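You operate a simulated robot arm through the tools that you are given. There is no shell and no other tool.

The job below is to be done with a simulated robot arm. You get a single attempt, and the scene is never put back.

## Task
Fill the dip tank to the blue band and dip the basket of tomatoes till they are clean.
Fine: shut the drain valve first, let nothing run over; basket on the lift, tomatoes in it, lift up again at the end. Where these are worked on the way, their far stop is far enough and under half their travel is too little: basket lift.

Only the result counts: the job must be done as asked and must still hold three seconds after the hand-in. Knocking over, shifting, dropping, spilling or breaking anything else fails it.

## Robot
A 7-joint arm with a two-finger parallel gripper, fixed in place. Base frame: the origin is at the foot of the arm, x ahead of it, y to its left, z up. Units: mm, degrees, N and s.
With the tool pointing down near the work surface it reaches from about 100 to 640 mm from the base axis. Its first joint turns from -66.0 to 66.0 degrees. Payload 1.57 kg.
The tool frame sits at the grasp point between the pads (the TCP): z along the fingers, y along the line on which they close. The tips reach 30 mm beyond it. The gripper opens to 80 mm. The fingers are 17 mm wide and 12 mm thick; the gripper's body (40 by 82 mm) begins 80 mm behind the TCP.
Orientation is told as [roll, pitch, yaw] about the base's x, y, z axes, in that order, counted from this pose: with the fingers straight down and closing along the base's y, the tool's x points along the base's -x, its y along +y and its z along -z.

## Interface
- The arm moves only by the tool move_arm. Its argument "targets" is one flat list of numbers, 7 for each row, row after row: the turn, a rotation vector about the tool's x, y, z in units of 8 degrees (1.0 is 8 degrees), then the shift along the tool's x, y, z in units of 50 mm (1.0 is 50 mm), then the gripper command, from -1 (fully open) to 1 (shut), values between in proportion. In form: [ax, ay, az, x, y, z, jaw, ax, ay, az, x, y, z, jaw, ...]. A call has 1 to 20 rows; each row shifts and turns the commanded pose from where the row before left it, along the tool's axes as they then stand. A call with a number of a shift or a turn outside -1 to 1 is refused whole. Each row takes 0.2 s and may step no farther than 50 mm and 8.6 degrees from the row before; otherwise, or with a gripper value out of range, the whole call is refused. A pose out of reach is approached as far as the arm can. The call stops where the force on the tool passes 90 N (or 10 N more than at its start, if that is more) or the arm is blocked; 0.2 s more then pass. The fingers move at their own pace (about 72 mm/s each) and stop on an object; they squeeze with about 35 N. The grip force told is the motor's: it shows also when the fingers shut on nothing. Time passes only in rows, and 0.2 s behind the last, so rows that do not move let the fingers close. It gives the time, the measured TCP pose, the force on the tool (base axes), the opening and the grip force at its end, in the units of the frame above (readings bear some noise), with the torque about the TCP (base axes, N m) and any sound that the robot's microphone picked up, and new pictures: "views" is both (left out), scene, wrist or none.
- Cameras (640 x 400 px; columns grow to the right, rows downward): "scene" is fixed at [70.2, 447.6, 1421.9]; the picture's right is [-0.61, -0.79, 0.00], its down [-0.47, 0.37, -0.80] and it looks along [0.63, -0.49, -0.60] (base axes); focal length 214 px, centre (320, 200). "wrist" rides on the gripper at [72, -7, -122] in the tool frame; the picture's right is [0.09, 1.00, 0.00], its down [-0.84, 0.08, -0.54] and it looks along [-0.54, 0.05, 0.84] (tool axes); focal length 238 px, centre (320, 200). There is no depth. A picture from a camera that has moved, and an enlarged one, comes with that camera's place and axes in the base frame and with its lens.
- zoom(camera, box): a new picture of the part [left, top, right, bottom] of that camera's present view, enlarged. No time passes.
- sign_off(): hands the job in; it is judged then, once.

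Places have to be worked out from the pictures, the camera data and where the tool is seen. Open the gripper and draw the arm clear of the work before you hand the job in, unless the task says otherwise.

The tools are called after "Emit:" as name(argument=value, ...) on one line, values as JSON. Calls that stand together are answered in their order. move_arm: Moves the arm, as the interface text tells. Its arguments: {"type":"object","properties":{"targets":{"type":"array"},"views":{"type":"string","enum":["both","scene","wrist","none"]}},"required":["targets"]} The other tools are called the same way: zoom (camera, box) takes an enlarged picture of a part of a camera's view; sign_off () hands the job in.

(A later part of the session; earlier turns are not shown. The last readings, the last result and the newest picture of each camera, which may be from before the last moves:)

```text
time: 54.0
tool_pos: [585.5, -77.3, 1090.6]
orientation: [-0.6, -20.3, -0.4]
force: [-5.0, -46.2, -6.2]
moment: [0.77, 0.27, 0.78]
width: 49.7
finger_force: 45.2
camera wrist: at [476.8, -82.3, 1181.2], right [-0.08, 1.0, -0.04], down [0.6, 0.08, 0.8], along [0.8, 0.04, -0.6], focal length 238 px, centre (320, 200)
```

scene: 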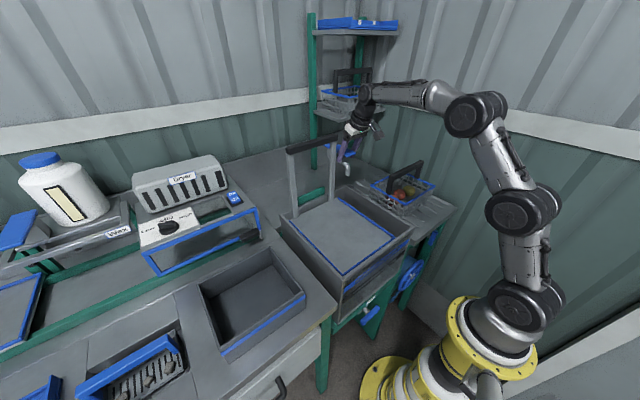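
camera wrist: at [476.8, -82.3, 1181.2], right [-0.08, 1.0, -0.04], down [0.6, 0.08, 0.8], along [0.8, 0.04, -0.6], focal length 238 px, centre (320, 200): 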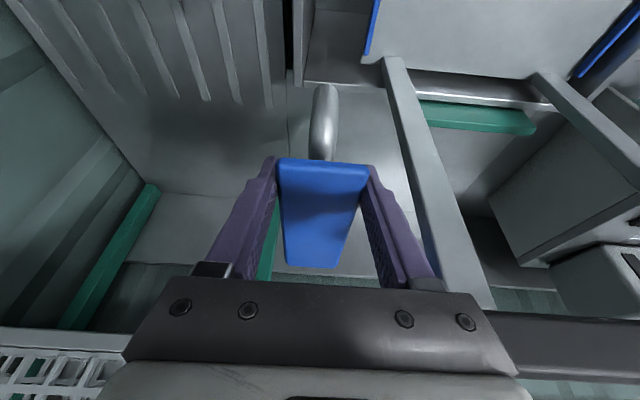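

Both sides resist, so it isn't a swing lever. I recentre and test pressing down.

Emit:
move_arm(targets=[0, 0, 0, 0, -0.1, 0, 0.2, 0, 0, 0, 0, -0.1, 0, 0.2, 0, 0, 0, 0.027, 0, 0.075, 0.2, 0, 0, 0, 0.027, 0, 0.075, 0.2], views="wrist")

```text
time: 55.0
tool_pos: [585.9, -78.3, 1088.9]
orientation: [0.0, -20.9, 0.0]
force: [-20.2, -12.7, 20.1]
moment: [-0.03, -1.21, -0.16]
width: 49.5
finger_force: 45.4
camera wrist: at [475.6, -84.4, 1178.0], right [-0.09, 1.0, -0.03], down [0.59, 0.08, 0.81], along [0.8, 0.05, -0.59], focal length 238 px, centre (320, 200)
```

wrist: 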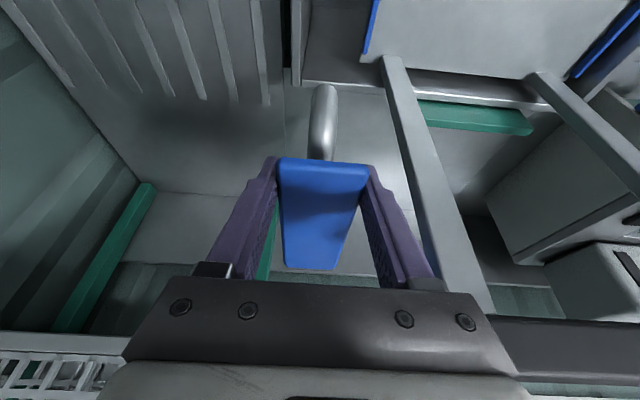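

Pressing 8 mm also just builds force; the lever is stiff. I try lifting with more travel, watching the force.

Emit:
move_arm(targets=[0, 0, 0, -0.054, 0, -0.15, 0.2, 0, 0, 0, -0.034, 0, -0.094, 0.2, 0, 0, 0, -0.034, 0, -0.094, 0.2, 0, 0, 0, -0.034, 0, -0.094, 0.2, 0, 0, 0, -0.034, 0, -0.094, 0.2], views="wrist")

```text
time: 56.2
tool_pos: [585.7, -78.0, 1096.9]
orientation: [0.5, -18.5, -0.2]
force: [8.9, -11.0, -43.1]
moment: [0.04, -0.04, 0.15]
width: 49.6
finger_force: 45.6
camera wrist: at [478.6, -85.1, 1190.1], right [-0.09, 1.0, -0.02], down [0.62, 0.07, 0.78], along [0.78, 0.05, -0.63], focal length 238 px, centre (320, 200)
```

wrist: 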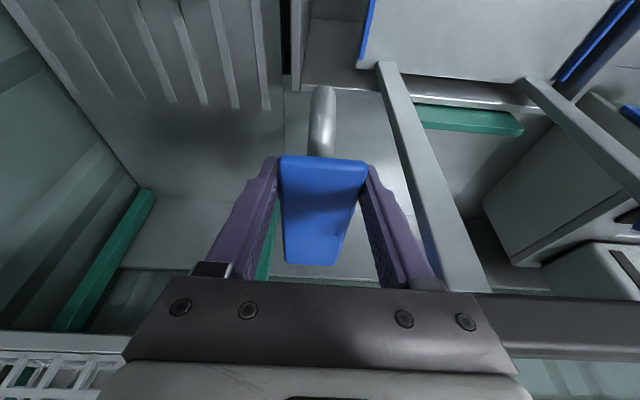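

Emit:
zoom(camera="scene", box=[318, 125, 378, 185])

Emit:
zoom(camera="wrist", box=[240, 130, 400, 290])

```text
6.67 times, centred on (348, 155) of scene
camera zoom: at [71.2, 447.1, 1422.0], right [-0.61, -0.79, 0.0], down [-0.47, 0.37, -0.8], along [0.63, -0.49, -0.6], focal length 1430 px, centre (133, 500)
```

zoom: 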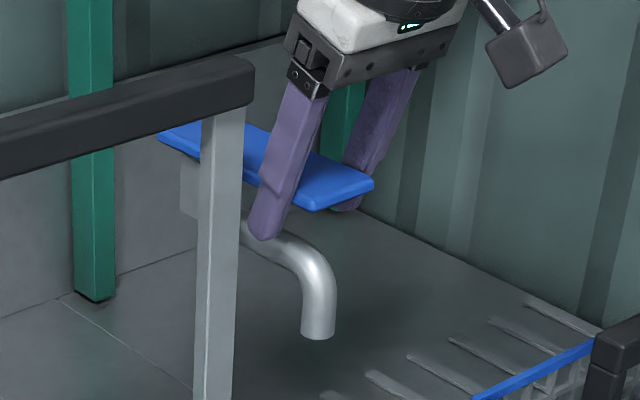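

```text
2.50 times, centred on (320, 210) of wrist
camera zoom: at [478.6, -85.1, 1190.1], right [-0.09, 1.0, -0.02], down [0.62, 0.07, 0.78], along [0.78, 0.05, -0.63], focal length 596 px, centre (320, 175)
```

zoom: 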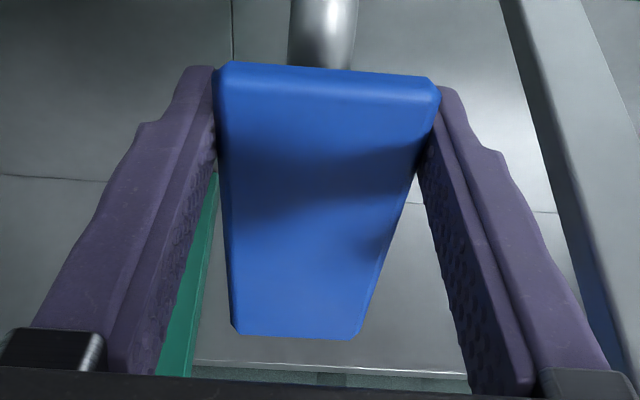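

The paddle seems to have risen a few millimetres with the pads partly slipping. I pull a little further to see whether it follows.

Emit:
move_arm(targets=[0, 0, 0, -0.05, 0, -0.14, 0.6, 0, 0, 0, -0.05, 0, -0.14, 0.6, 0, 0, 0, -0.05, 0, -0.14, 0.6, 0, 0, 0, 0, 0, 0, 0.6], views="wrist")

Emit:
zoom(camera="scene", box=[318, 125, 378, 185])

```text
time: 57.2
tool_pos: [585.2, -77.7, 1120.2]
orientation: [0.4, -18.7, 0.0]
force: [12.0, -10.3, -41.0]
moment: [-0.24, -0.01, 0.29]
width: 49.5
finger_force: 45.1
camera wrist: at [478.9, -85.3, 1213.4], right [-0.09, 1.0, -0.02], down [0.62, 0.07, 0.78], along [0.78, 0.05, -0.62], focal length 238 px, centre (320, 200)
```

wrist: 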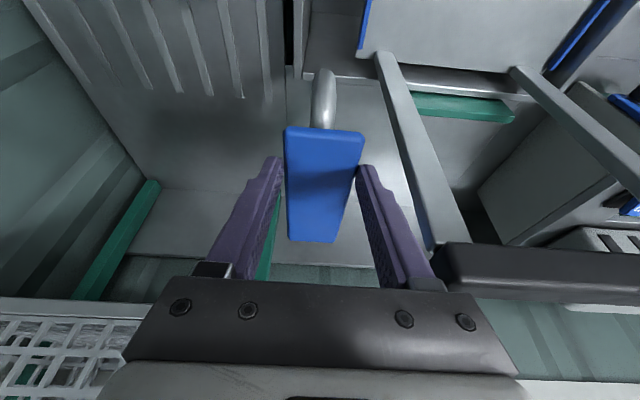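

```text
6.67 times, centred on (348, 155) of scene
camera zoom: at [71.4, 447.2, 1422.0], right [-0.61, -0.79, 0.0], down [-0.47, 0.37, -0.8], along [0.63, -0.49, -0.6], focal length 1430 px, centre (133, 500)
```

zoom: 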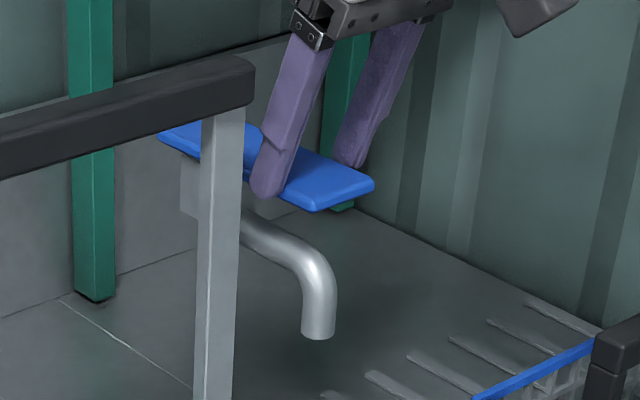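

The pads slip and the paddle hasn't moved, so lifting isn't it at this force. I release, close the fingers above its front end, and try pressing down.

Emit:
move_arm(targets=[0, 0, 0, 0, 0, 0, -0.6, 0, 0, 0, -0.1, 0, -0.45, -0.6, 0, 0, 0, 0, 0, 0, 1, 0, 0, 0, 0, 0, 0, 1, 0, 0, 0, 0, 0, 0, 1], views="wrist")

```text
time: 58.4
tool_pos: [582.3, -77.5, 1155.4]
orientation: [0.2, -20.1, 0.0]
force: [-0.4, -0.2, 0.5]
moment: [-0.02, 0.0, 0.02]
width: 0.0
finger_force: 21.1
camera wrist: at [473.3, -85.0, 1247.1], right [-0.09, 1.0, -0.03], down [0.6, 0.08, 0.8], along [0.8, 0.05, -0.6], focal length 238 px, centre (320, 200)
```

wrist: 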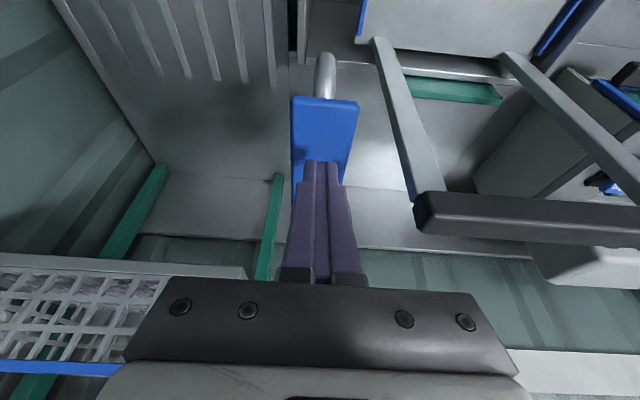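

Emit:
move_arm(targets=[0, 0, 0, 0.28, 0, 0.27, 1, 0, 0, 0, 0.28, 0, 0.27, 1, 0, 0, 0, 0.034, 0, 0.094, 1, 0, 0, 0, 0.034, 0, 0.094, 1, 0, 0, 0, 0.034, 0, 0.094, 1, 0, 0, 0, 0.034, 0, 0.094, 1], views="both")

```text
time: 59.8
tool_pos: [565.7, -76.4, 1099.4]
orientation: [0.1, -20.2, 0.0]
force: [0.4, -1.1, 2.8]
moment: [-0.07, -0.05, 0.02]
width: 0.0
finger_force: 21.3
camera wrist: at [456.7, -83.6, 1190.2], right [-0.09, 1.0, -0.03], down [0.6, 0.08, 0.8], along [0.8, 0.05, -0.6], focal length 238 px, centre (320, 200)
```

scene: 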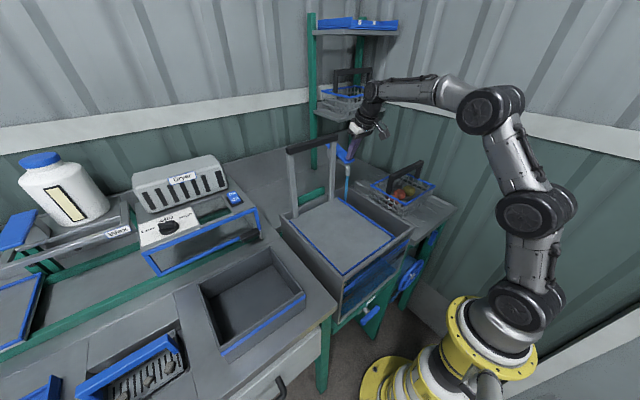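
wrist: 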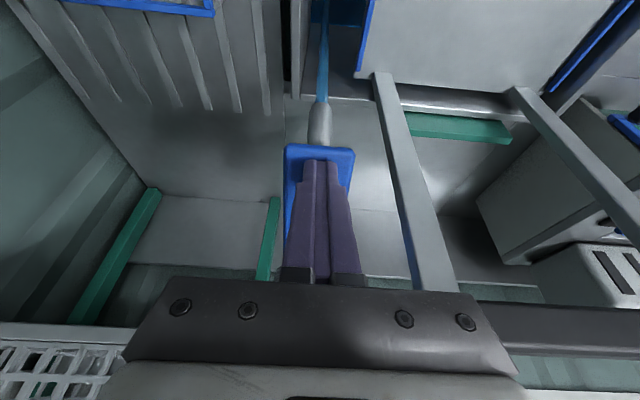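

Pressing down opened the tap: water is running into the tank. I look at the level immediately.

Emit:
zoom(camera="scene", box=[320, 200, 430, 320])

Emit:
zoom(camera="scene", box=[318, 125, 378, 185])

```text
3.33 times, centred on (375, 260) of scene
camera zoom: at [70.1, 447.6, 1422.0], right [-0.61, -0.79, 0.0], down [-0.47, 0.37, -0.8], along [0.63, -0.49, -0.6], focal length 715 px, centre (137, 0)
```

zoom: 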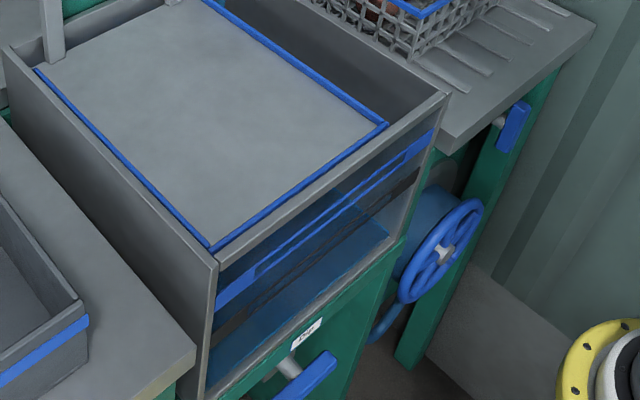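

```text
6.67 times, centred on (348, 155) of scene
camera zoom: at [70.1, 447.6, 1422.0], right [-0.61, -0.79, 0.0], down [-0.47, 0.37, -0.8], along [0.63, -0.49, -0.6], focal length 1430 px, centre (133, 500)
```

zoom: 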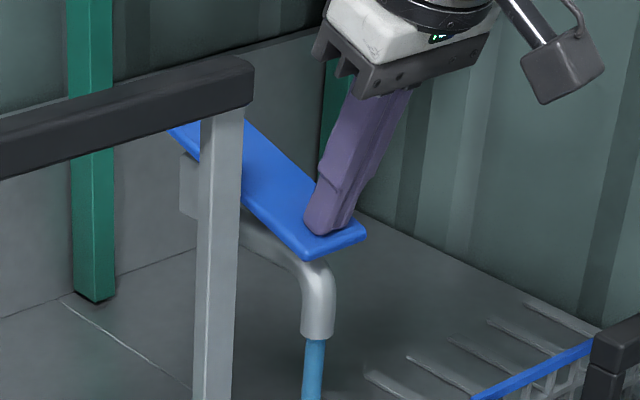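

Emit:
zoom(camera="scene", box=[335, 235, 420, 325])

```text
4.44 times, centred on (378, 280) of scene
camera zoom: at [70.1, 447.6, 1422.0], right [-0.61, -0.79, 0.0], down [-0.47, 0.37, -0.8], along [0.63, -0.49, -0.6], focal length 953 px, centre (64, -156)
```

zoom: 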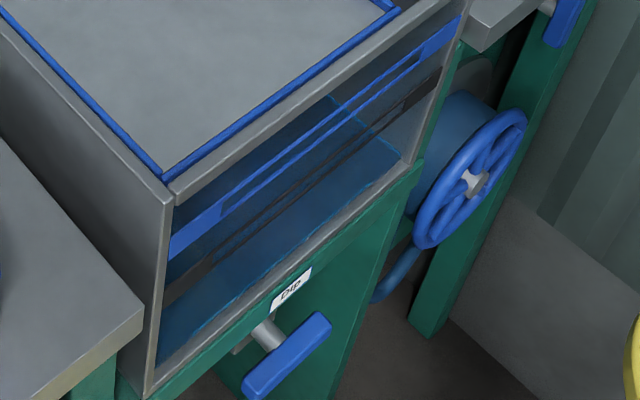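

The water has just covered the bottom. I lift off the paddle, open the fingers ready to grip it again, and check the filling rate.

Emit:
move_arm(targets=[0, 0, 0, -0.31, -0.03, -0.846, 1, 0, 0, 0, -0.3, 0, 0.1, -0.65, 0, 0, 0, 0, 0, 0, -0.65, 0, 0, 0, 0, 0, 0, -0.65], views="both")

Emit:
zoom(camera="scene", box=[335, 235, 420, 325])

```text
time: 60.8
tool_pos: [582.5, -79.4, 1145.9]
orientation: [0.1, -20.1, -0.2]
force: [-0.2, 0.2, 0.3]
moment: [0.0, 0.04, -0.02]
width: 65.9
finger_force: 0.1
camera wrist: at [473.0, -86.7, 1236.7], right [-0.09, 1.0, -0.03], down [0.6, 0.08, 0.8], along [0.8, 0.05, -0.6], focal length 238 px, centre (320, 200)
```

scene: 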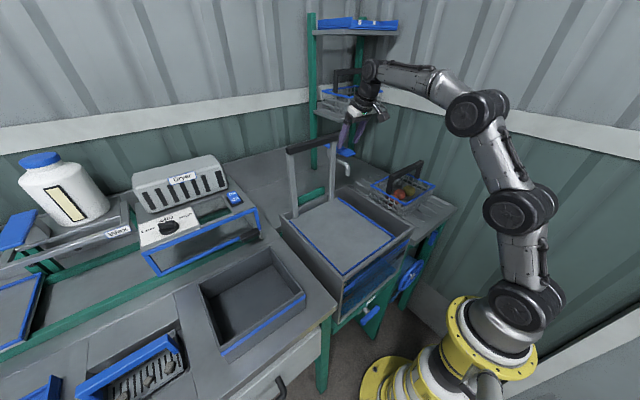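
wrist: 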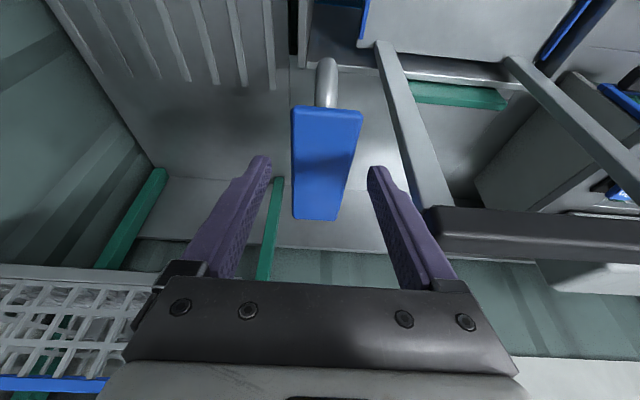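

```text
4.44 times, centred on (378, 280) of scene
camera zoom: at [70.2, 447.6, 1421.9], right [-0.61, -0.79, 0.0], down [-0.47, 0.37, -0.8], along [0.63, -0.49, -0.6], focal length 953 px, centre (64, -156)
```

zoom: 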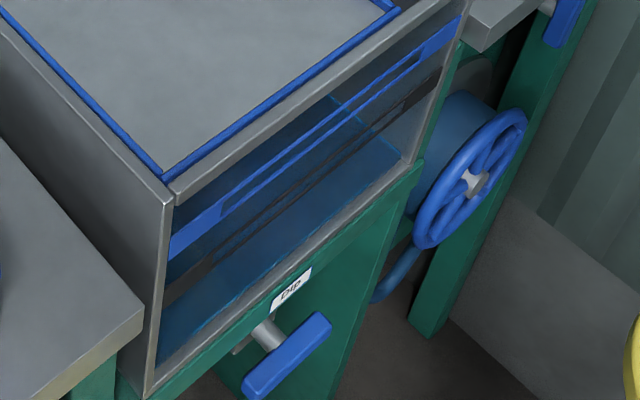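

The tap is spring-return: it closed by itself when released, so filling is controlled by holding. I close the fingers, press again and hold while watching the level.

Emit:
move_arm(targets=[0, 0, 0, 0, 0, 0, 1, 0, 0, 0, 0.3, 0, -0.1, 1, 0, 0, 0, 0, 0, 0, 1, 0, 0, 0, 0.155, 0.03, 0.423, 1, 0, 0, 0, 0.155, 0, 0.423, 1, 0, 0, 0, 0, 0, 0, 1, 0, 0, 0, 0, 0, 0, 1, 0, 0, 0, 0, 0, 0, 1, 0, 0, 0, 0, 0, 0, 1, 0, 0, 0, 0, 0, 0, 1, 0, 0, 0, 0, 0, 0, 1, 0, 0, 0, 0, 0, 0, 1, 0, 0, 0, 0, 0, 0, 1, 0, 0, 0, 0, 0, 0, 1, 0, 0, 0, 0, 0, 0, 1], views="scene")

Emit:
zoom(camera="scene", box=[335, 235, 420, 325])

```text
time: 64.0
tool_pos: [564.2, -77.9, 1100.2]
orientation: [0.2, -20.2, -0.2]
force: [0.6, -0.5, 4.1]
moment: [-0.04, -0.02, 0.0]
width: 0.2
finger_force: 21.2
```

scene: 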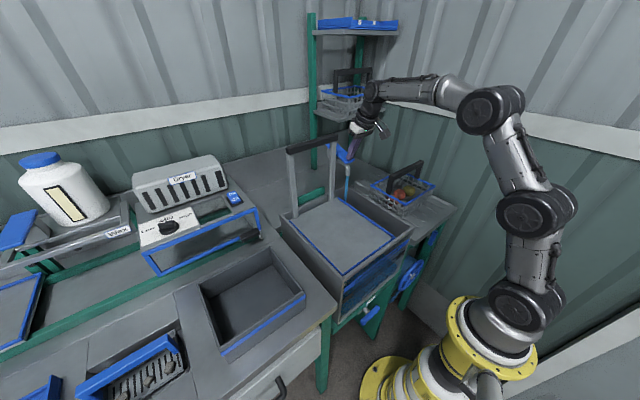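

```text
4.44 times, centred on (378, 280) of scene
camera zoom: at [70.1, 447.6, 1421.9], right [-0.61, -0.79, 0.0], down [-0.47, 0.37, -0.8], along [0.63, -0.49, -0.6], focal length 953 px, centre (64, -156)
```

zoom: 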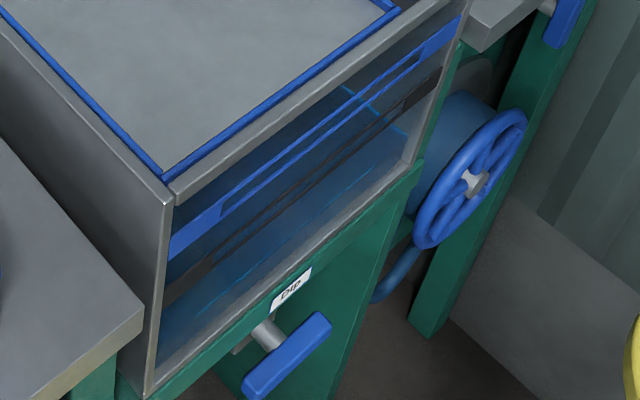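

Level is at about z≈715 after roughly 3 s of flow; the band is at ≈862. I hold for another 4 s and measure again.

Emit:
move_arm(targets=[0, 0, 0, 0, 0, 0, 1, 0, 0, 0, 0, 0, 0, 1, 0, 0, 0, 0, 0, 0, 1, 0, 0, 0, 0, 0, 0, 1, 0, 0, 0, 0, 0, 0, 1, 0, 0, 0, 0, 0, 0, 1, 0, 0, 0, 0, 0, 0, 1, 0, 0, 0, 0, 0, 0, 1, 0, 0, 0, 0, 0, 0, 1, 0, 0, 0, 0, 0, 0, 1, 0, 0, 0, 0, 0, 0, 1, 0, 0, 0, 0, 0, 0, 1, 0, 0, 0, 0, 0, 0, 1, 0, 0, 0, 0, 0, 0, 1, 0, 0, 0, 0, 0, 0, 1, 0, 0, 0, 0, 0, 0, 1, 0, 0, 0, 0, 0, 0, 1, 0, 0, 0, 0, 0, 0, 1, 0, 0, 0, 0, 0, 0, 1], views="none")

Emit:
zoom(camera="scene", box=[335, 235, 420, 325])

```text
time: 68.0
tool_pos: [565.2, -77.8, 1100.5]
orientation: [0.3, -20.2, -0.2]
force: [-0.1, 0.5, 4.4]
moment: [0.02, -0.02, 0.0]
width: 0.0
finger_force: 21.8
```

```text
4.44 times, centred on (378, 280) of scene
camera zoom: at [70.1, 447.6, 1421.9], right [-0.61, -0.79, 0.0], down [-0.47, 0.37, -0.8], along [0.63, -0.49, -0.6], focal length 953 px, centre (64, -156)
```

zoom: 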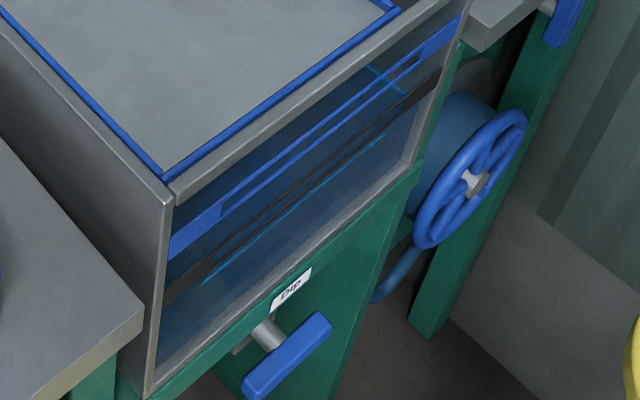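

The level rises ≈10.8 mm/s and is now at z≈759; the band spans about 826–863 (middle ≈845). I hold another 4 s and check.

Emit:
move_arm(targets=[0, 0, 0, 0, 0, 0, 1, 0, 0, 0, 0, 0, 0, 1, 0, 0, 0, 0, 0, 0, 1, 0, 0, 0, 0, 0, 0, 1, 0, 0, 0, 0, 0, 0, 1, 0, 0, 0, 0, 0, 0, 1, 0, 0, 0, 0, 0, 0, 1, 0, 0, 0, 0, 0, 0, 1, 0, 0, 0, 0, 0, 0, 1, 0, 0, 0, 0, 0, 0, 1, 0, 0, 0, 0, 0, 0, 1, 0, 0, 0, 0, 0, 0, 1, 0, 0, 0, 0, 0, 0, 1, 0, 0, 0, 0, 0, 0, 1, 0, 0, 0, 0, 0, 0, 1, 0, 0, 0, 0, 0, 0, 1, 0, 0, 0, 0, 0, 0, 1, 0, 0, 0, 0, 0, 0, 1, 0, 0, 0, 0, 0, 0, 1], views="none")

Emit:
zoom(camera="scene", box=[335, 235, 420, 325])

Emit:
zoom(camera="wrist", box=[220, 0, 420, 130])

```text
time: 72.0
tool_pos: [566.2, -77.7, 1099.1]
orientation: [0.2, -20.3, -0.1]
force: [0.6, 0.6, 3.5]
moment: [0.02, -0.03, -0.03]
width: 0.2
finger_force: 21.1
```

```text
4.44 times, centred on (378, 280) of scene
camera zoom: at [70.1, 447.6, 1421.9], right [-0.61, -0.79, 0.0], down [-0.47, 0.37, -0.8], along [0.63, -0.49, -0.6], focal length 953 px, centre (64, -156)
```

zoom: 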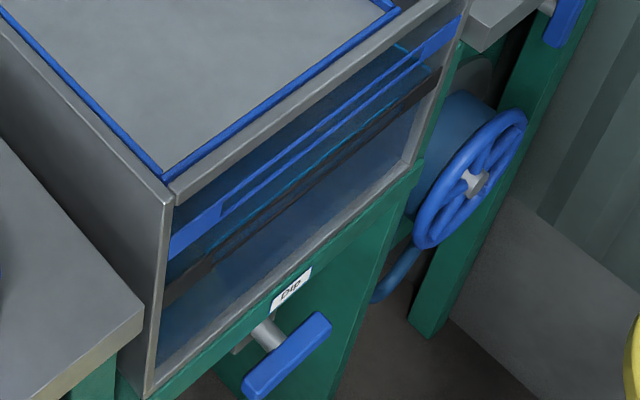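

```text
3.08 times, centred on (320, 65) of wrist
camera zoom: at [456.3, -84.7, 1191.0], right [-0.09, 1.0, -0.03], down [0.6, 0.08, 0.8], along [0.8, 0.05, -0.6], focal length 733 px, centre (320, 615)
```

zoom: 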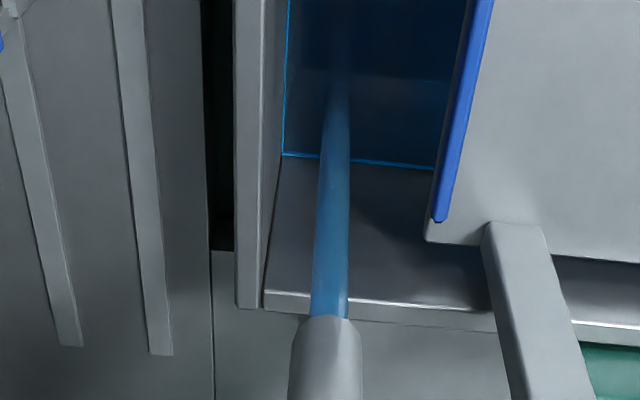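

Level ≈806 now. I hold 2.4 s more, then check closely.

Emit:
move_arm(targets=[0, 0, 0, 0, 0, 0, 1, 0, 0, 0, 0, 0, 0, 1, 0, 0, 0, 0, 0, 0, 1, 0, 0, 0, 0, 0, 0, 1, 0, 0, 0, 0, 0, 0, 1, 0, 0, 0, 0, 0, 0, 1, 0, 0, 0, 0, 0, 0, 1, 0, 0, 0, 0, 0, 0, 1, 0, 0, 0, 0, 0, 0, 1, 0, 0, 0, 0, 0, 0, 1, 0, 0, 0, 0, 0, 0, 1], views="none")

Emit:
zoom(camera="scene", box=[340, 235, 410, 300])

```text
time: 74.4
tool_pos: [565.9, -78.2, 1100.5]
orientation: [0.1, -20.2, -0.2]
force: [-0.6, 0.3, 2.8]
moment: [-0.01, -0.01, -0.01]
width: 0.0
finger_force: 21.7
```

```text
6.15 times, centred on (375, 268) of scene
camera zoom: at [70.1, 447.6, 1421.9], right [-0.61, -0.79, 0.0], down [-0.47, 0.37, -0.8], along [0.63, -0.49, -0.6], focal length 1320 px, centre (-18, -215)
```

zoom: 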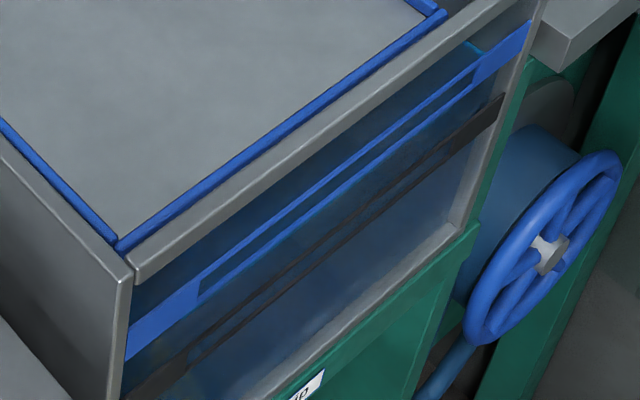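

The waterline seems just under the lower band line, but the steep viewing angle makes this uncertain. I hold 0.4 s more, release, and go look at the band from the front with the wrist camera.

Emit:
move_arm(targets=[0, 0, 0, 0, 0, 0, 1, 0, 0, 0, 0, 0, 0, 1, 0, 0, 0, -0.31, 0, -0.846, 1, 0, 0, 0, 0.9, 0.2, -0.3, 1, 0, 0, 0, 0.9, 0.2, -0.3, 1, 0, 0, 0, 0.9, 0.2, -0.1, 1, 0, 0, 0, 0.9, 0.2, 0, 1, 0, 0, 0, 0.9, 0.2, 0, 1, 0, 0, 0, 0.9, 0.2, 0, 1], views="both")

```text
time: 76.4
tool_pos: [300.3, -19.1, 1083.5]
orientation: [0.2, -20.3, 0.0]
force: [-0.3, -0.4, -0.5]
moment: [0.0, 0.0, 0.0]
width: 0.0
finger_force: 21.0
camera wrist: at [190.9, -25.1, 1174.2], right [-0.09, 1.0, -0.03], down [0.6, 0.08, 0.8], along [0.8, 0.05, -0.6], focal length 238 px, centre (320, 200)
```

scene: 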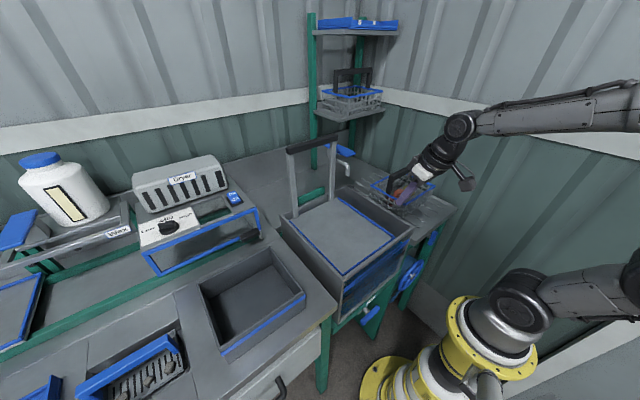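
wrist: 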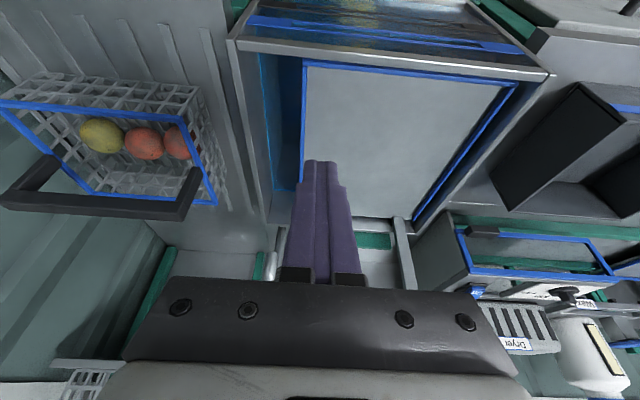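

Emit:
move_arm(targets=[0, 0, 0, 0.644, 0.325, 0.526, 1, 0, 0, 0, 0.644, 0.325, 0.526, 1, 0, 0, 0, 0.644, 0.325, 0.526, 1, 0, 0, 0, 0.644, 0.325, 0.526, 1, 0, -0.6, 0, 0, 0, 0, -1, 0, -0.65, 0, 0, 0, 0, -1, 0, 0, 0, 0, 0, 0, -1], views="wrist")

Emit:
zoom(camera="wrist", box=[220, 80, 420, 240])

```text
time: 78.0
tool_pos: [214.4, 48.3, 943.1]
orientation: [0.1, -30.2, -0.1]
force: [-0.4, 0.1, -1.2]
moment: [0.0, -0.02, 0.04]
width: 80.1
finger_force: 0.0
camera wrist: at [92.1, 40.6, 1013.4], right [-0.08, 1.0, -0.04], down [0.45, 0.07, 0.89], along [0.89, 0.05, -0.45], focal length 238 px, centre (320, 200)
```

wrist: 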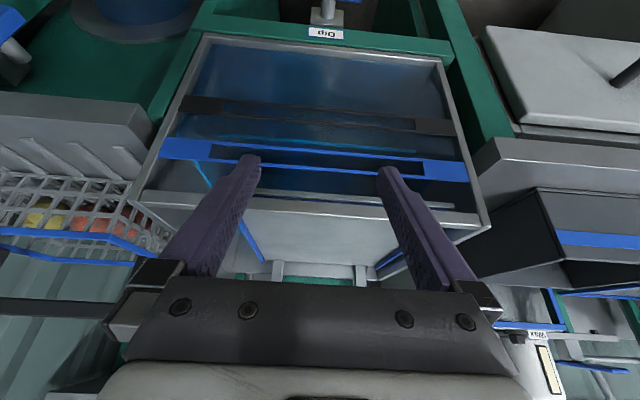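

```text
2.50 times, centred on (320, 160) of wrist
camera zoom: at [92.1, 40.6, 1013.4], right [-0.08, 1.0, -0.04], down [0.45, 0.07, 0.89], along [0.89, 0.05, -0.45], focal length 596 px, centre (320, 300)
```

zoom: 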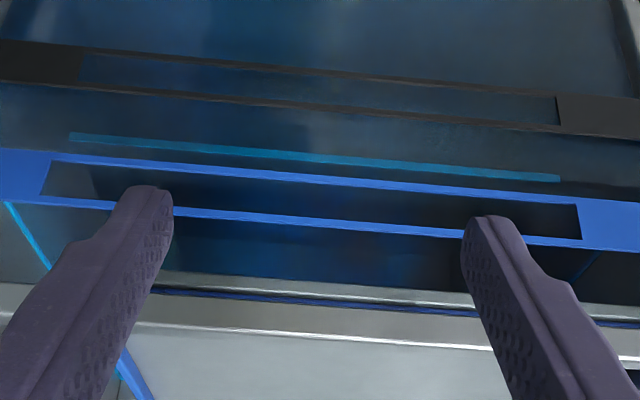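

In this view the cyan waterline lies ≈10 mm below the lower band line; the slit's middle is ≈23 mm above the water, i.e. about 2 s of flow. I return above the tap with closed fingers.

Emit:
move_arm(targets=[0, 0.65, 0, 0, 0, 0, 1, 0, 0.6, 0, 0, 0, 0, 1, 0, 0, 0, -0.644, -0.325, -0.526, 1, 0, 0, 0, -0.644, -0.325, -0.526, 1, 0, 0, 0, -0.644, -0.325, -0.526, 1, 0, 0, 0, -0.644, -0.325, -0.526, 1, 0, 0, 0, -0.817, -0.169, 0.109, 1, 0, 0, 0, -0.817, -0.169, 0.109, 1, 0, 0, 0, -0.817, -0.169, 0.109, 1, 0, 0, 0, -0.817, -0.169, 0.109, 1, 0, 0, 0, -0.817, -0.169, 0.109, 1, 0, 0, 0, -0.817, -0.169, 0.109, 1, 0, 0, 0, -0.817, -0.169, 0.109, 1, 0, 0, 0, 0, 0, 0, 1], views="both")

```text
time: 81.0
tool_pos: [583.3, -77.1, 1146.2]
orientation: [0.2, -20.1, -0.1]
force: [0.0, -0.7, -0.3]
moment: [-0.04, 0.0, 0.05]
width: 0.0
finger_force: 21.0
camera wrist: at [473.4, -84.2, 1237.5], right [-0.09, 1.0, -0.03], down [0.6, 0.07, 0.8], along [0.8, 0.05, -0.6], focal length 238 px, centre (320, 200)
```

scene: 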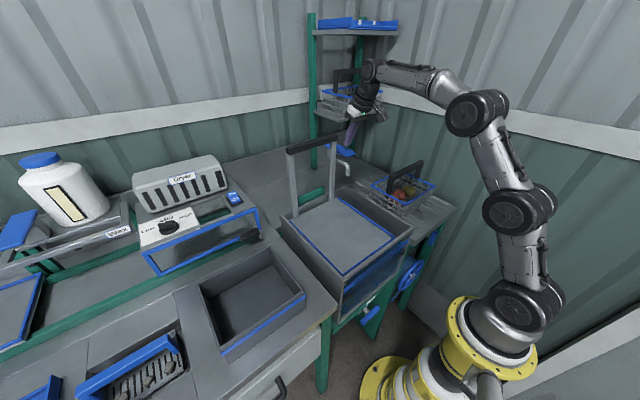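
wrist: 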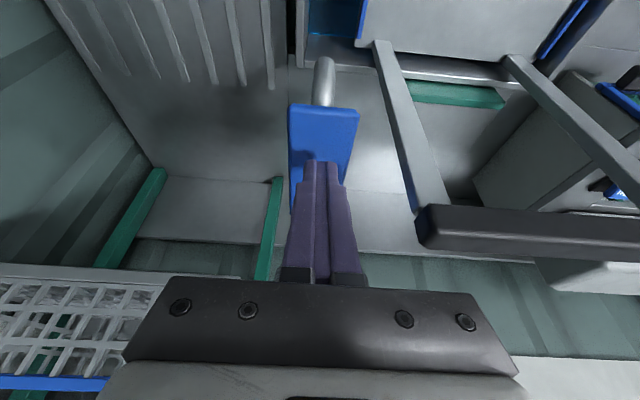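

I press for about 1.8 s and release within one call.

Emit:
move_arm(targets=[0, 0, 0, 0.3, 0, -0.1, 1, 0, 0, 0, 0.155, 0, 0.423, 1, 0, 0, 0, 0.155, 0, 0.423, 1, 0, 0, 0, 0, 0, 0, 1, 0, 0, 0, 0, 0, 0, 1, 0, 0, 0, 0, 0, 0, 1, 0, 0, 0, 0, 0, 0, 1, 0, 0, 0, 0, 0, 0, 1, 0, 0, 0, 0, 0, 0, 1, 0, 0, 0, 0, 0, 0, 1, 0, 0, 0, 0, 0, 0, 1, 0, 0, 0, -0.31, 0, -0.846, 1, 0, 0, 0, 0.9, 0.2, -0.3, 1, 0, 0, 0, 0.9, 0.2, -0.3, 1, 0, 0, 0, 0.9, 0.2, -0.1, 1, 0, 0, 0, 0.9, 0.2, 0, 1, 0, 0, 0, 0.9, 0.2, 0, 1, 0, 0, 0, 0.9, 0.2, 0, 1], views="scene")

```text
time: 84.8
tool_pos: [298.0, -16.9, 1085.2]
orientation: [0.0, -20.1, 0.0]
force: [0.4, 0.2, 0.3]
moment: [-0.03, 0.01, 0.01]
width: 0.0
finger_force: 21.1
```

scene: 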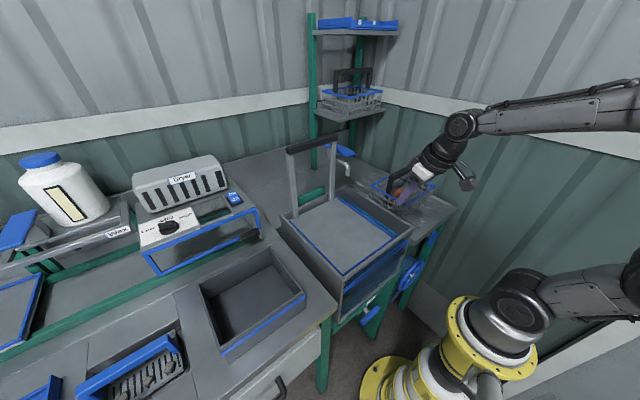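

Emit:
move_arm(targets=[0, 0, 0, 0.644, 0.325, 0.526, 1, 0, 0, 0, 0.644, 0.325, 0.526, 1, 0, 0, 0, 0.644, 0.325, 0.526, 1, 0, 0, 0, 0.644, 0.325, 0.526, 1, 0, -0.6, 0, 0, 0, 0, -1, 0, -0.65, 0, 0, 0, 0, -1, 0, 0, 0, 0, 0, 0, -1], views="wrist")

Emit:
zoom(camera="wrist", box=[220, 80, 420, 240])

Emit:
zoom(camera="scene", box=[340, 235, 410, 300])

```text
time: 86.4
tool_pos: [216.2, 48.2, 945.0]
orientation: [0.2, -30.2, -0.1]
force: [-0.2, -0.5, -1.1]
moment: [0.0, -0.03, 0.03]
width: 80.3
finger_force: 0.1
camera wrist: at [92.4, 41.3, 1014.6], right [-0.08, 1.0, -0.04], down [0.45, 0.07, 0.89], along [0.89, 0.05, -0.45], focal length 238 px, centre (320, 200)
```

wrist: 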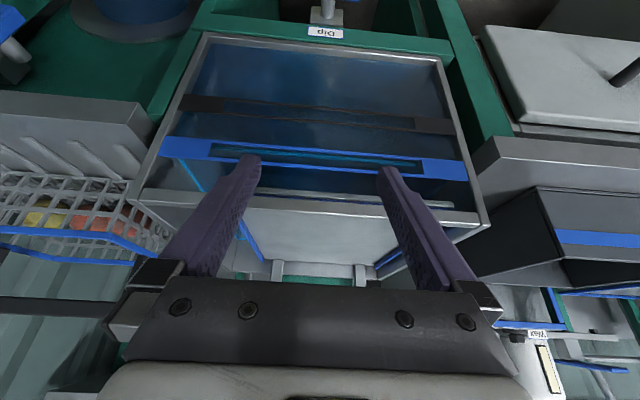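

```text
2.50 times, centred on (320, 160) of wrist
camera zoom: at [92.4, 41.3, 1014.6], right [-0.08, 1.0, -0.04], down [0.45, 0.07, 0.89], along [0.89, 0.05, -0.45], focal length 596 px, centre (320, 300)
```

zoom: 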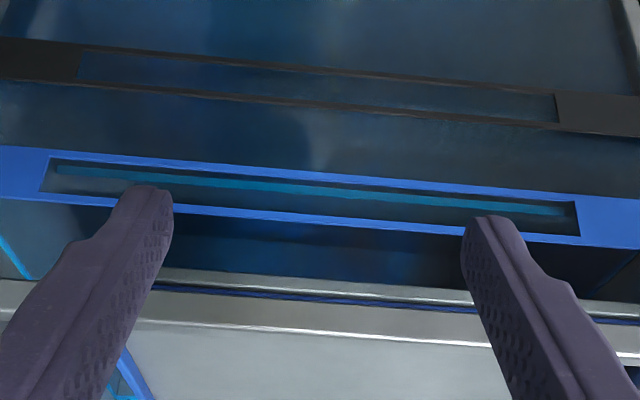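

```text
6.15 times, centred on (375, 268) of scene
camera zoom: at [70.1, 447.6, 1421.9], right [-0.61, -0.79, 0.0], down [-0.47, 0.37, -0.8], along [0.63, -0.49, -0.6], focal length 1320 px, centre (-18, -215)
```

zoom: 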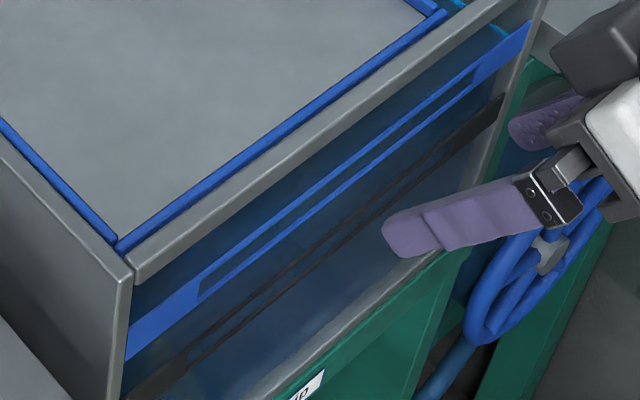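

The waterline is now inside the band's slit, close to its middle, and the tap is closed. Next I go above the basket on the drainboard to look at it.

Emit:
move_arm(targets=[0, 0.65, 0, 0, 0, 0, -1, 0, 0.6, 0, 0, 0, 0, -1, 0, 0, 0, -0.644, -0.325, -0.526, -1, 0, 0, 0, -0.644, -0.325, -0.526, -1, 0, 0, 0, -0.644, -0.325, -0.526, -1, 0, 0, 0, -0.644, -0.325, -0.526, -1, 0, 1, 0, 0, -0.3, -0.4, -1, 0, 1, 0, 0, -0.4, -0.4, -1, 0, 0.5, 0, 0, -0.5, -0.4, -1, 0, 0, 0, 0, -0.9, -0.3, -1, 0, 0, 0, 0, -0.9, -0.3, -1, 0, 0, 0, 0, -0.9, -0.3, -1, 0, 0, 0, 0, 0, 0, -1], views="both")

```text
time: 89.2
tool_pos: [287.4, -212.9, 1189.4]
orientation: [0.2, -0.1, 0.1]
force: [-0.8, -0.8, 0.5]
moment: [0.0, 0.03, -0.03]
width: 80.3
finger_force: 0.0
camera wrist: at [216.4, -220.2, 1312.6], right [-0.09, 1.0, 0.0], down [0.84, 0.08, 0.54], along [0.54, 0.05, -0.84], focal length 238 px, centre (320, 200)
```

scene: 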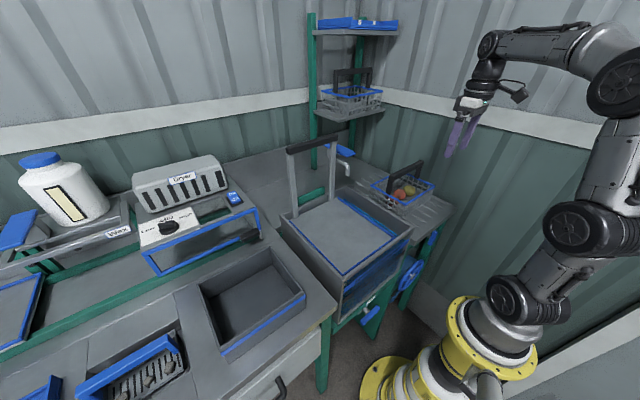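
wrist: 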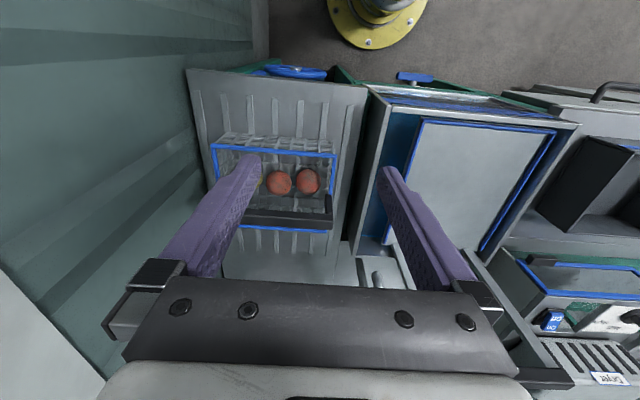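

Emit:
zoom(camera="wrist", box=[190, 110, 360, 260])

Emit:
zoom(camera="scene", box=[360, 150, 460, 225])

```text
2.67 times, centred on (275, 185) of wrist
camera zoom: at [216.4, -220.2, 1312.6], right [-0.09, 1.0, 0.0], down [0.84, 0.08, 0.54], along [0.54, 0.05, -0.84], focal length 636 px, centre (440, 240)
```

zoom: 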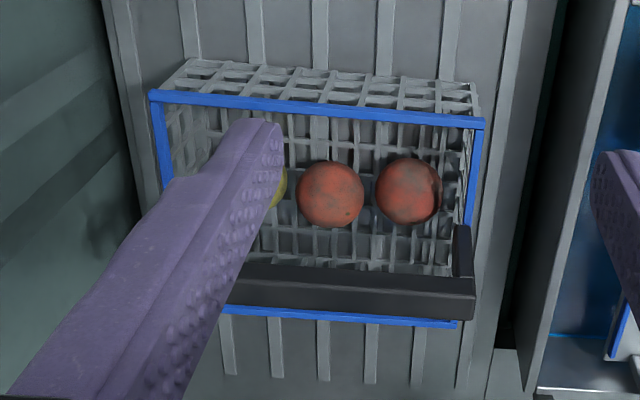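

```text
5.33 times, centred on (410, 188) of scene
camera zoom: at [70.2, 447.6, 1421.9], right [-0.61, -0.79, 0.0], down [-0.47, 0.37, -0.8], along [0.63, -0.49, -0.6], focal length 1144 px, centre (-160, 267)
```

zoom: 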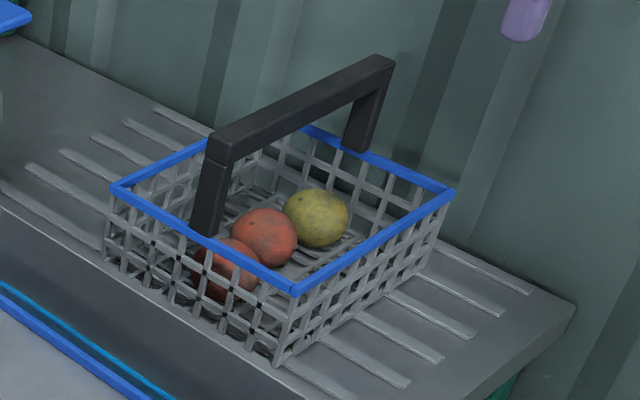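

The basket's rim is at z≈936 (x 368–530, y −383…−181) with a handle bar along y at ≈[449,−285,1010]. I turn the tool −90° in yaw so the fingers close across the bar (camera on the free side), then go above the handle.

Emit:
move_arm(targets=[0, 0, 0.94, 0, 0, 0, -1, 0, 0, 0.94, 0, 0, 0, -1, 0, 0, 0.94, 0, 0, 0, -1, 0, 0, 0.94, 0, 0, 0, -1, 0, 0, 0.94, 0, 0, 0, -1, 0, 0, 0.94, 0, 0, 0, -1, 0, 0, 0.94, 0, 0, 0, -1, 0, 0, 0.94, 0, 0, 0, -1, 0, 0, 0.94, 0, 0, 0, -1, 0, 0, 0.94, 0, 0, 0, -1, 0, 0, 0.94, 0, 0, 0, -1, 0, 0, 0.91, 0, 0, 0, -1, 0, 0, 0, 0, 0, 0, -1], views="both")

```text
time: 92.0
tool_pos: [288.7, -211.8, 1189.5]
orientation: [0.1, 0.2, -90.2]
force: [0.8, 0.3, -0.3]
moment: [0.0, 0.0, 0.03]
width: 79.7
finger_force: 0.0
camera wrist: at [281.0, -140.2, 1312.9], right [1.0, 0.09, 0.0], down [0.07, -0.84, 0.54], along [0.05, -0.54, -0.84], focal length 238 px, centre (320, 200)
```

scene: 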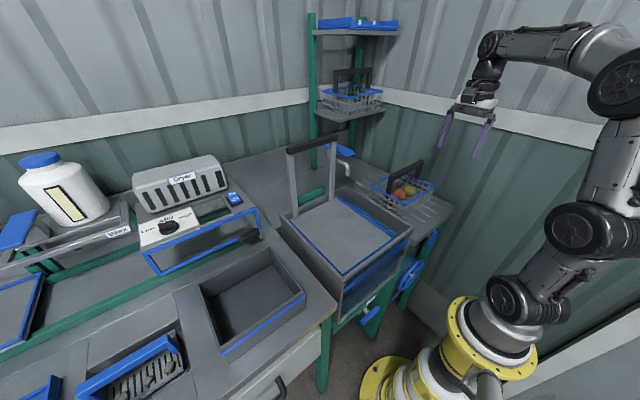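
wrist: 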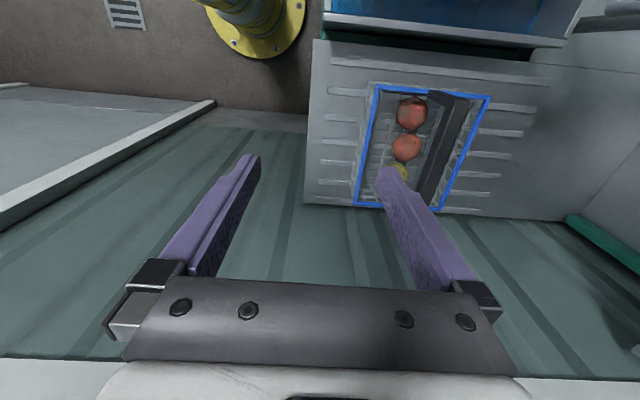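

Emit:
move_arm(targets=[0, 0, 0, -0.29, 0.64, 0.34, -1, 0, 0, 0, -0.29, 0.64, 0.34, -1, 0, 0, 0, -0.29, 0.64, 0.34, -1, 0, 0, 0, -0.29, 0.64, 0.34, -1, 0, 0, 0, -0.29, 0.64, 0.34, -1, 0, 0, 0, 0, 0, 0, -1], views="both")

Emit:
zoom(camera="wrist", box=[200, 60, 440, 290])

```text
time: 93.4
tool_pos: [447.3, -283.7, 1107.0]
orientation: [0.2, 0.1, -90.0]
force: [-0.7, -0.4, 0.8]
moment: [-0.01, -0.01, 0.01]
width: 80.0
finger_force: 0.1
camera wrist: at [441.0, -212.5, 1229.1], right [1.0, 0.09, 0.0], down [0.08, -0.84, 0.54], along [0.05, -0.54, -0.84], focal length 238 px, centre (320, 200)
```

scene: 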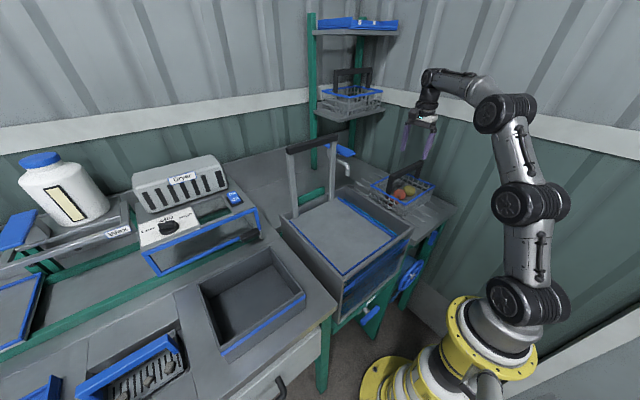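
wrist: 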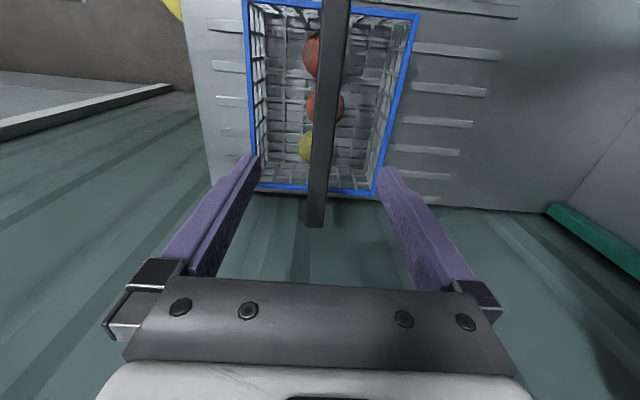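

```text
1.74 times, centred on (320, 175) of wrist
camera zoom: at [441.0, -212.5, 1229.1], right [1.0, 0.09, 0.0], down [0.08, -0.84, 0.54], along [0.05, -0.54, -0.84], focal length 414 px, centre (320, 244)
```

zoom: 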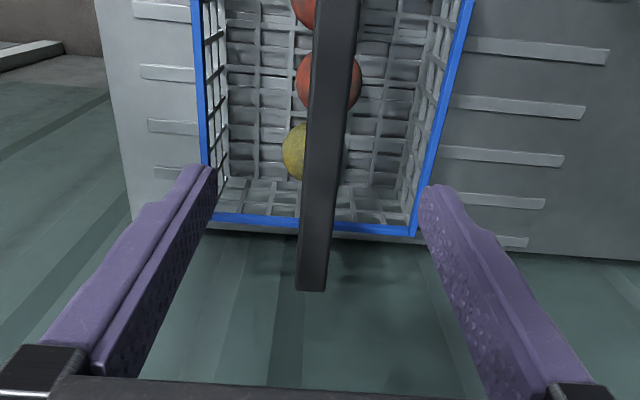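

The bar lies between the fingers (x≈452). I lower to z≈1008, centre, and close on it.

Emit:
move_arm(targets=[0, 0, 0, 0, 0.08, 0.66, -1, 0, 0, 0, 0, 0, 0.66, -1, 0, 0, 0, 0, 0, 0.66, -1, 0, 0, 0, 0, 0, 0, 1, 0, 0, 0, 0, 0, 0, 1, 0, 0, 0, 0, 0, 0, 1, 0, 0, 0, 0, 0, 0, 1], views="both")

Emit:
zoom(camera="scene", box=[360, 110, 460, 225])

```text
time: 95.0
tool_pos: [451.1, -282.4, 1007.0]
orientation: [0.1, 0.3, -90.0]
force: [-1.9, 1.0, -0.2]
moment: [-0.25, 0.07, -0.02]
width: 19.7
finger_force: 33.6
camera wrist: at [444.0, -210.6, 1130.3], right [1.0, 0.09, 0.0], down [0.08, -0.84, 0.54], along [0.05, -0.54, -0.84], focal length 238 px, centre (320, 200)
```

scene: 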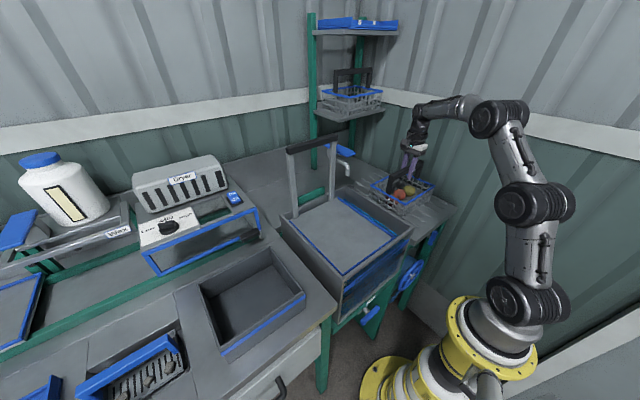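
wrist: 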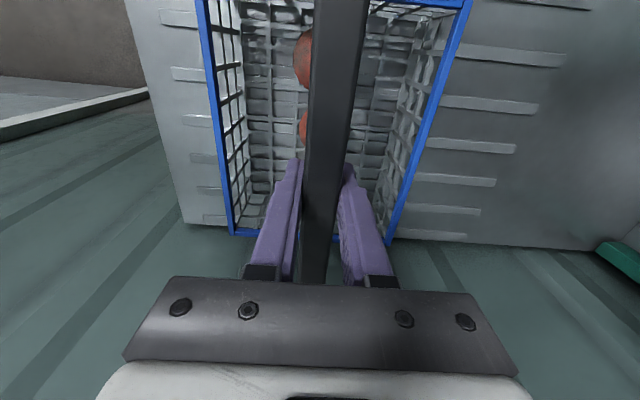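

```text
3.48 times, centred on (410, 168) of scene
camera zoom: at [70.1, 447.6, 1421.9], right [-0.61, -0.79, 0.0], down [-0.47, 0.37, -0.8], along [0.63, -0.49, -0.6], focal length 746 px, centre (7, 313)
```

zoom: 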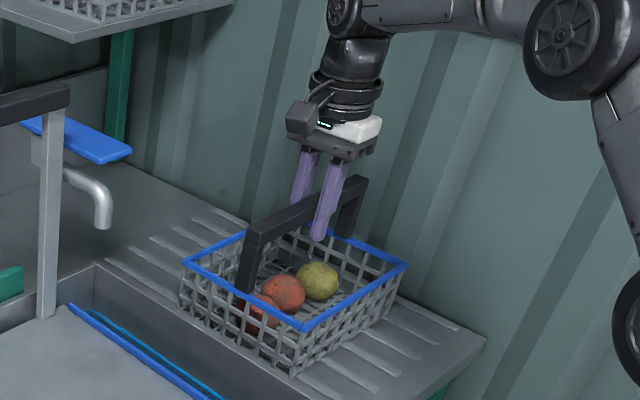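

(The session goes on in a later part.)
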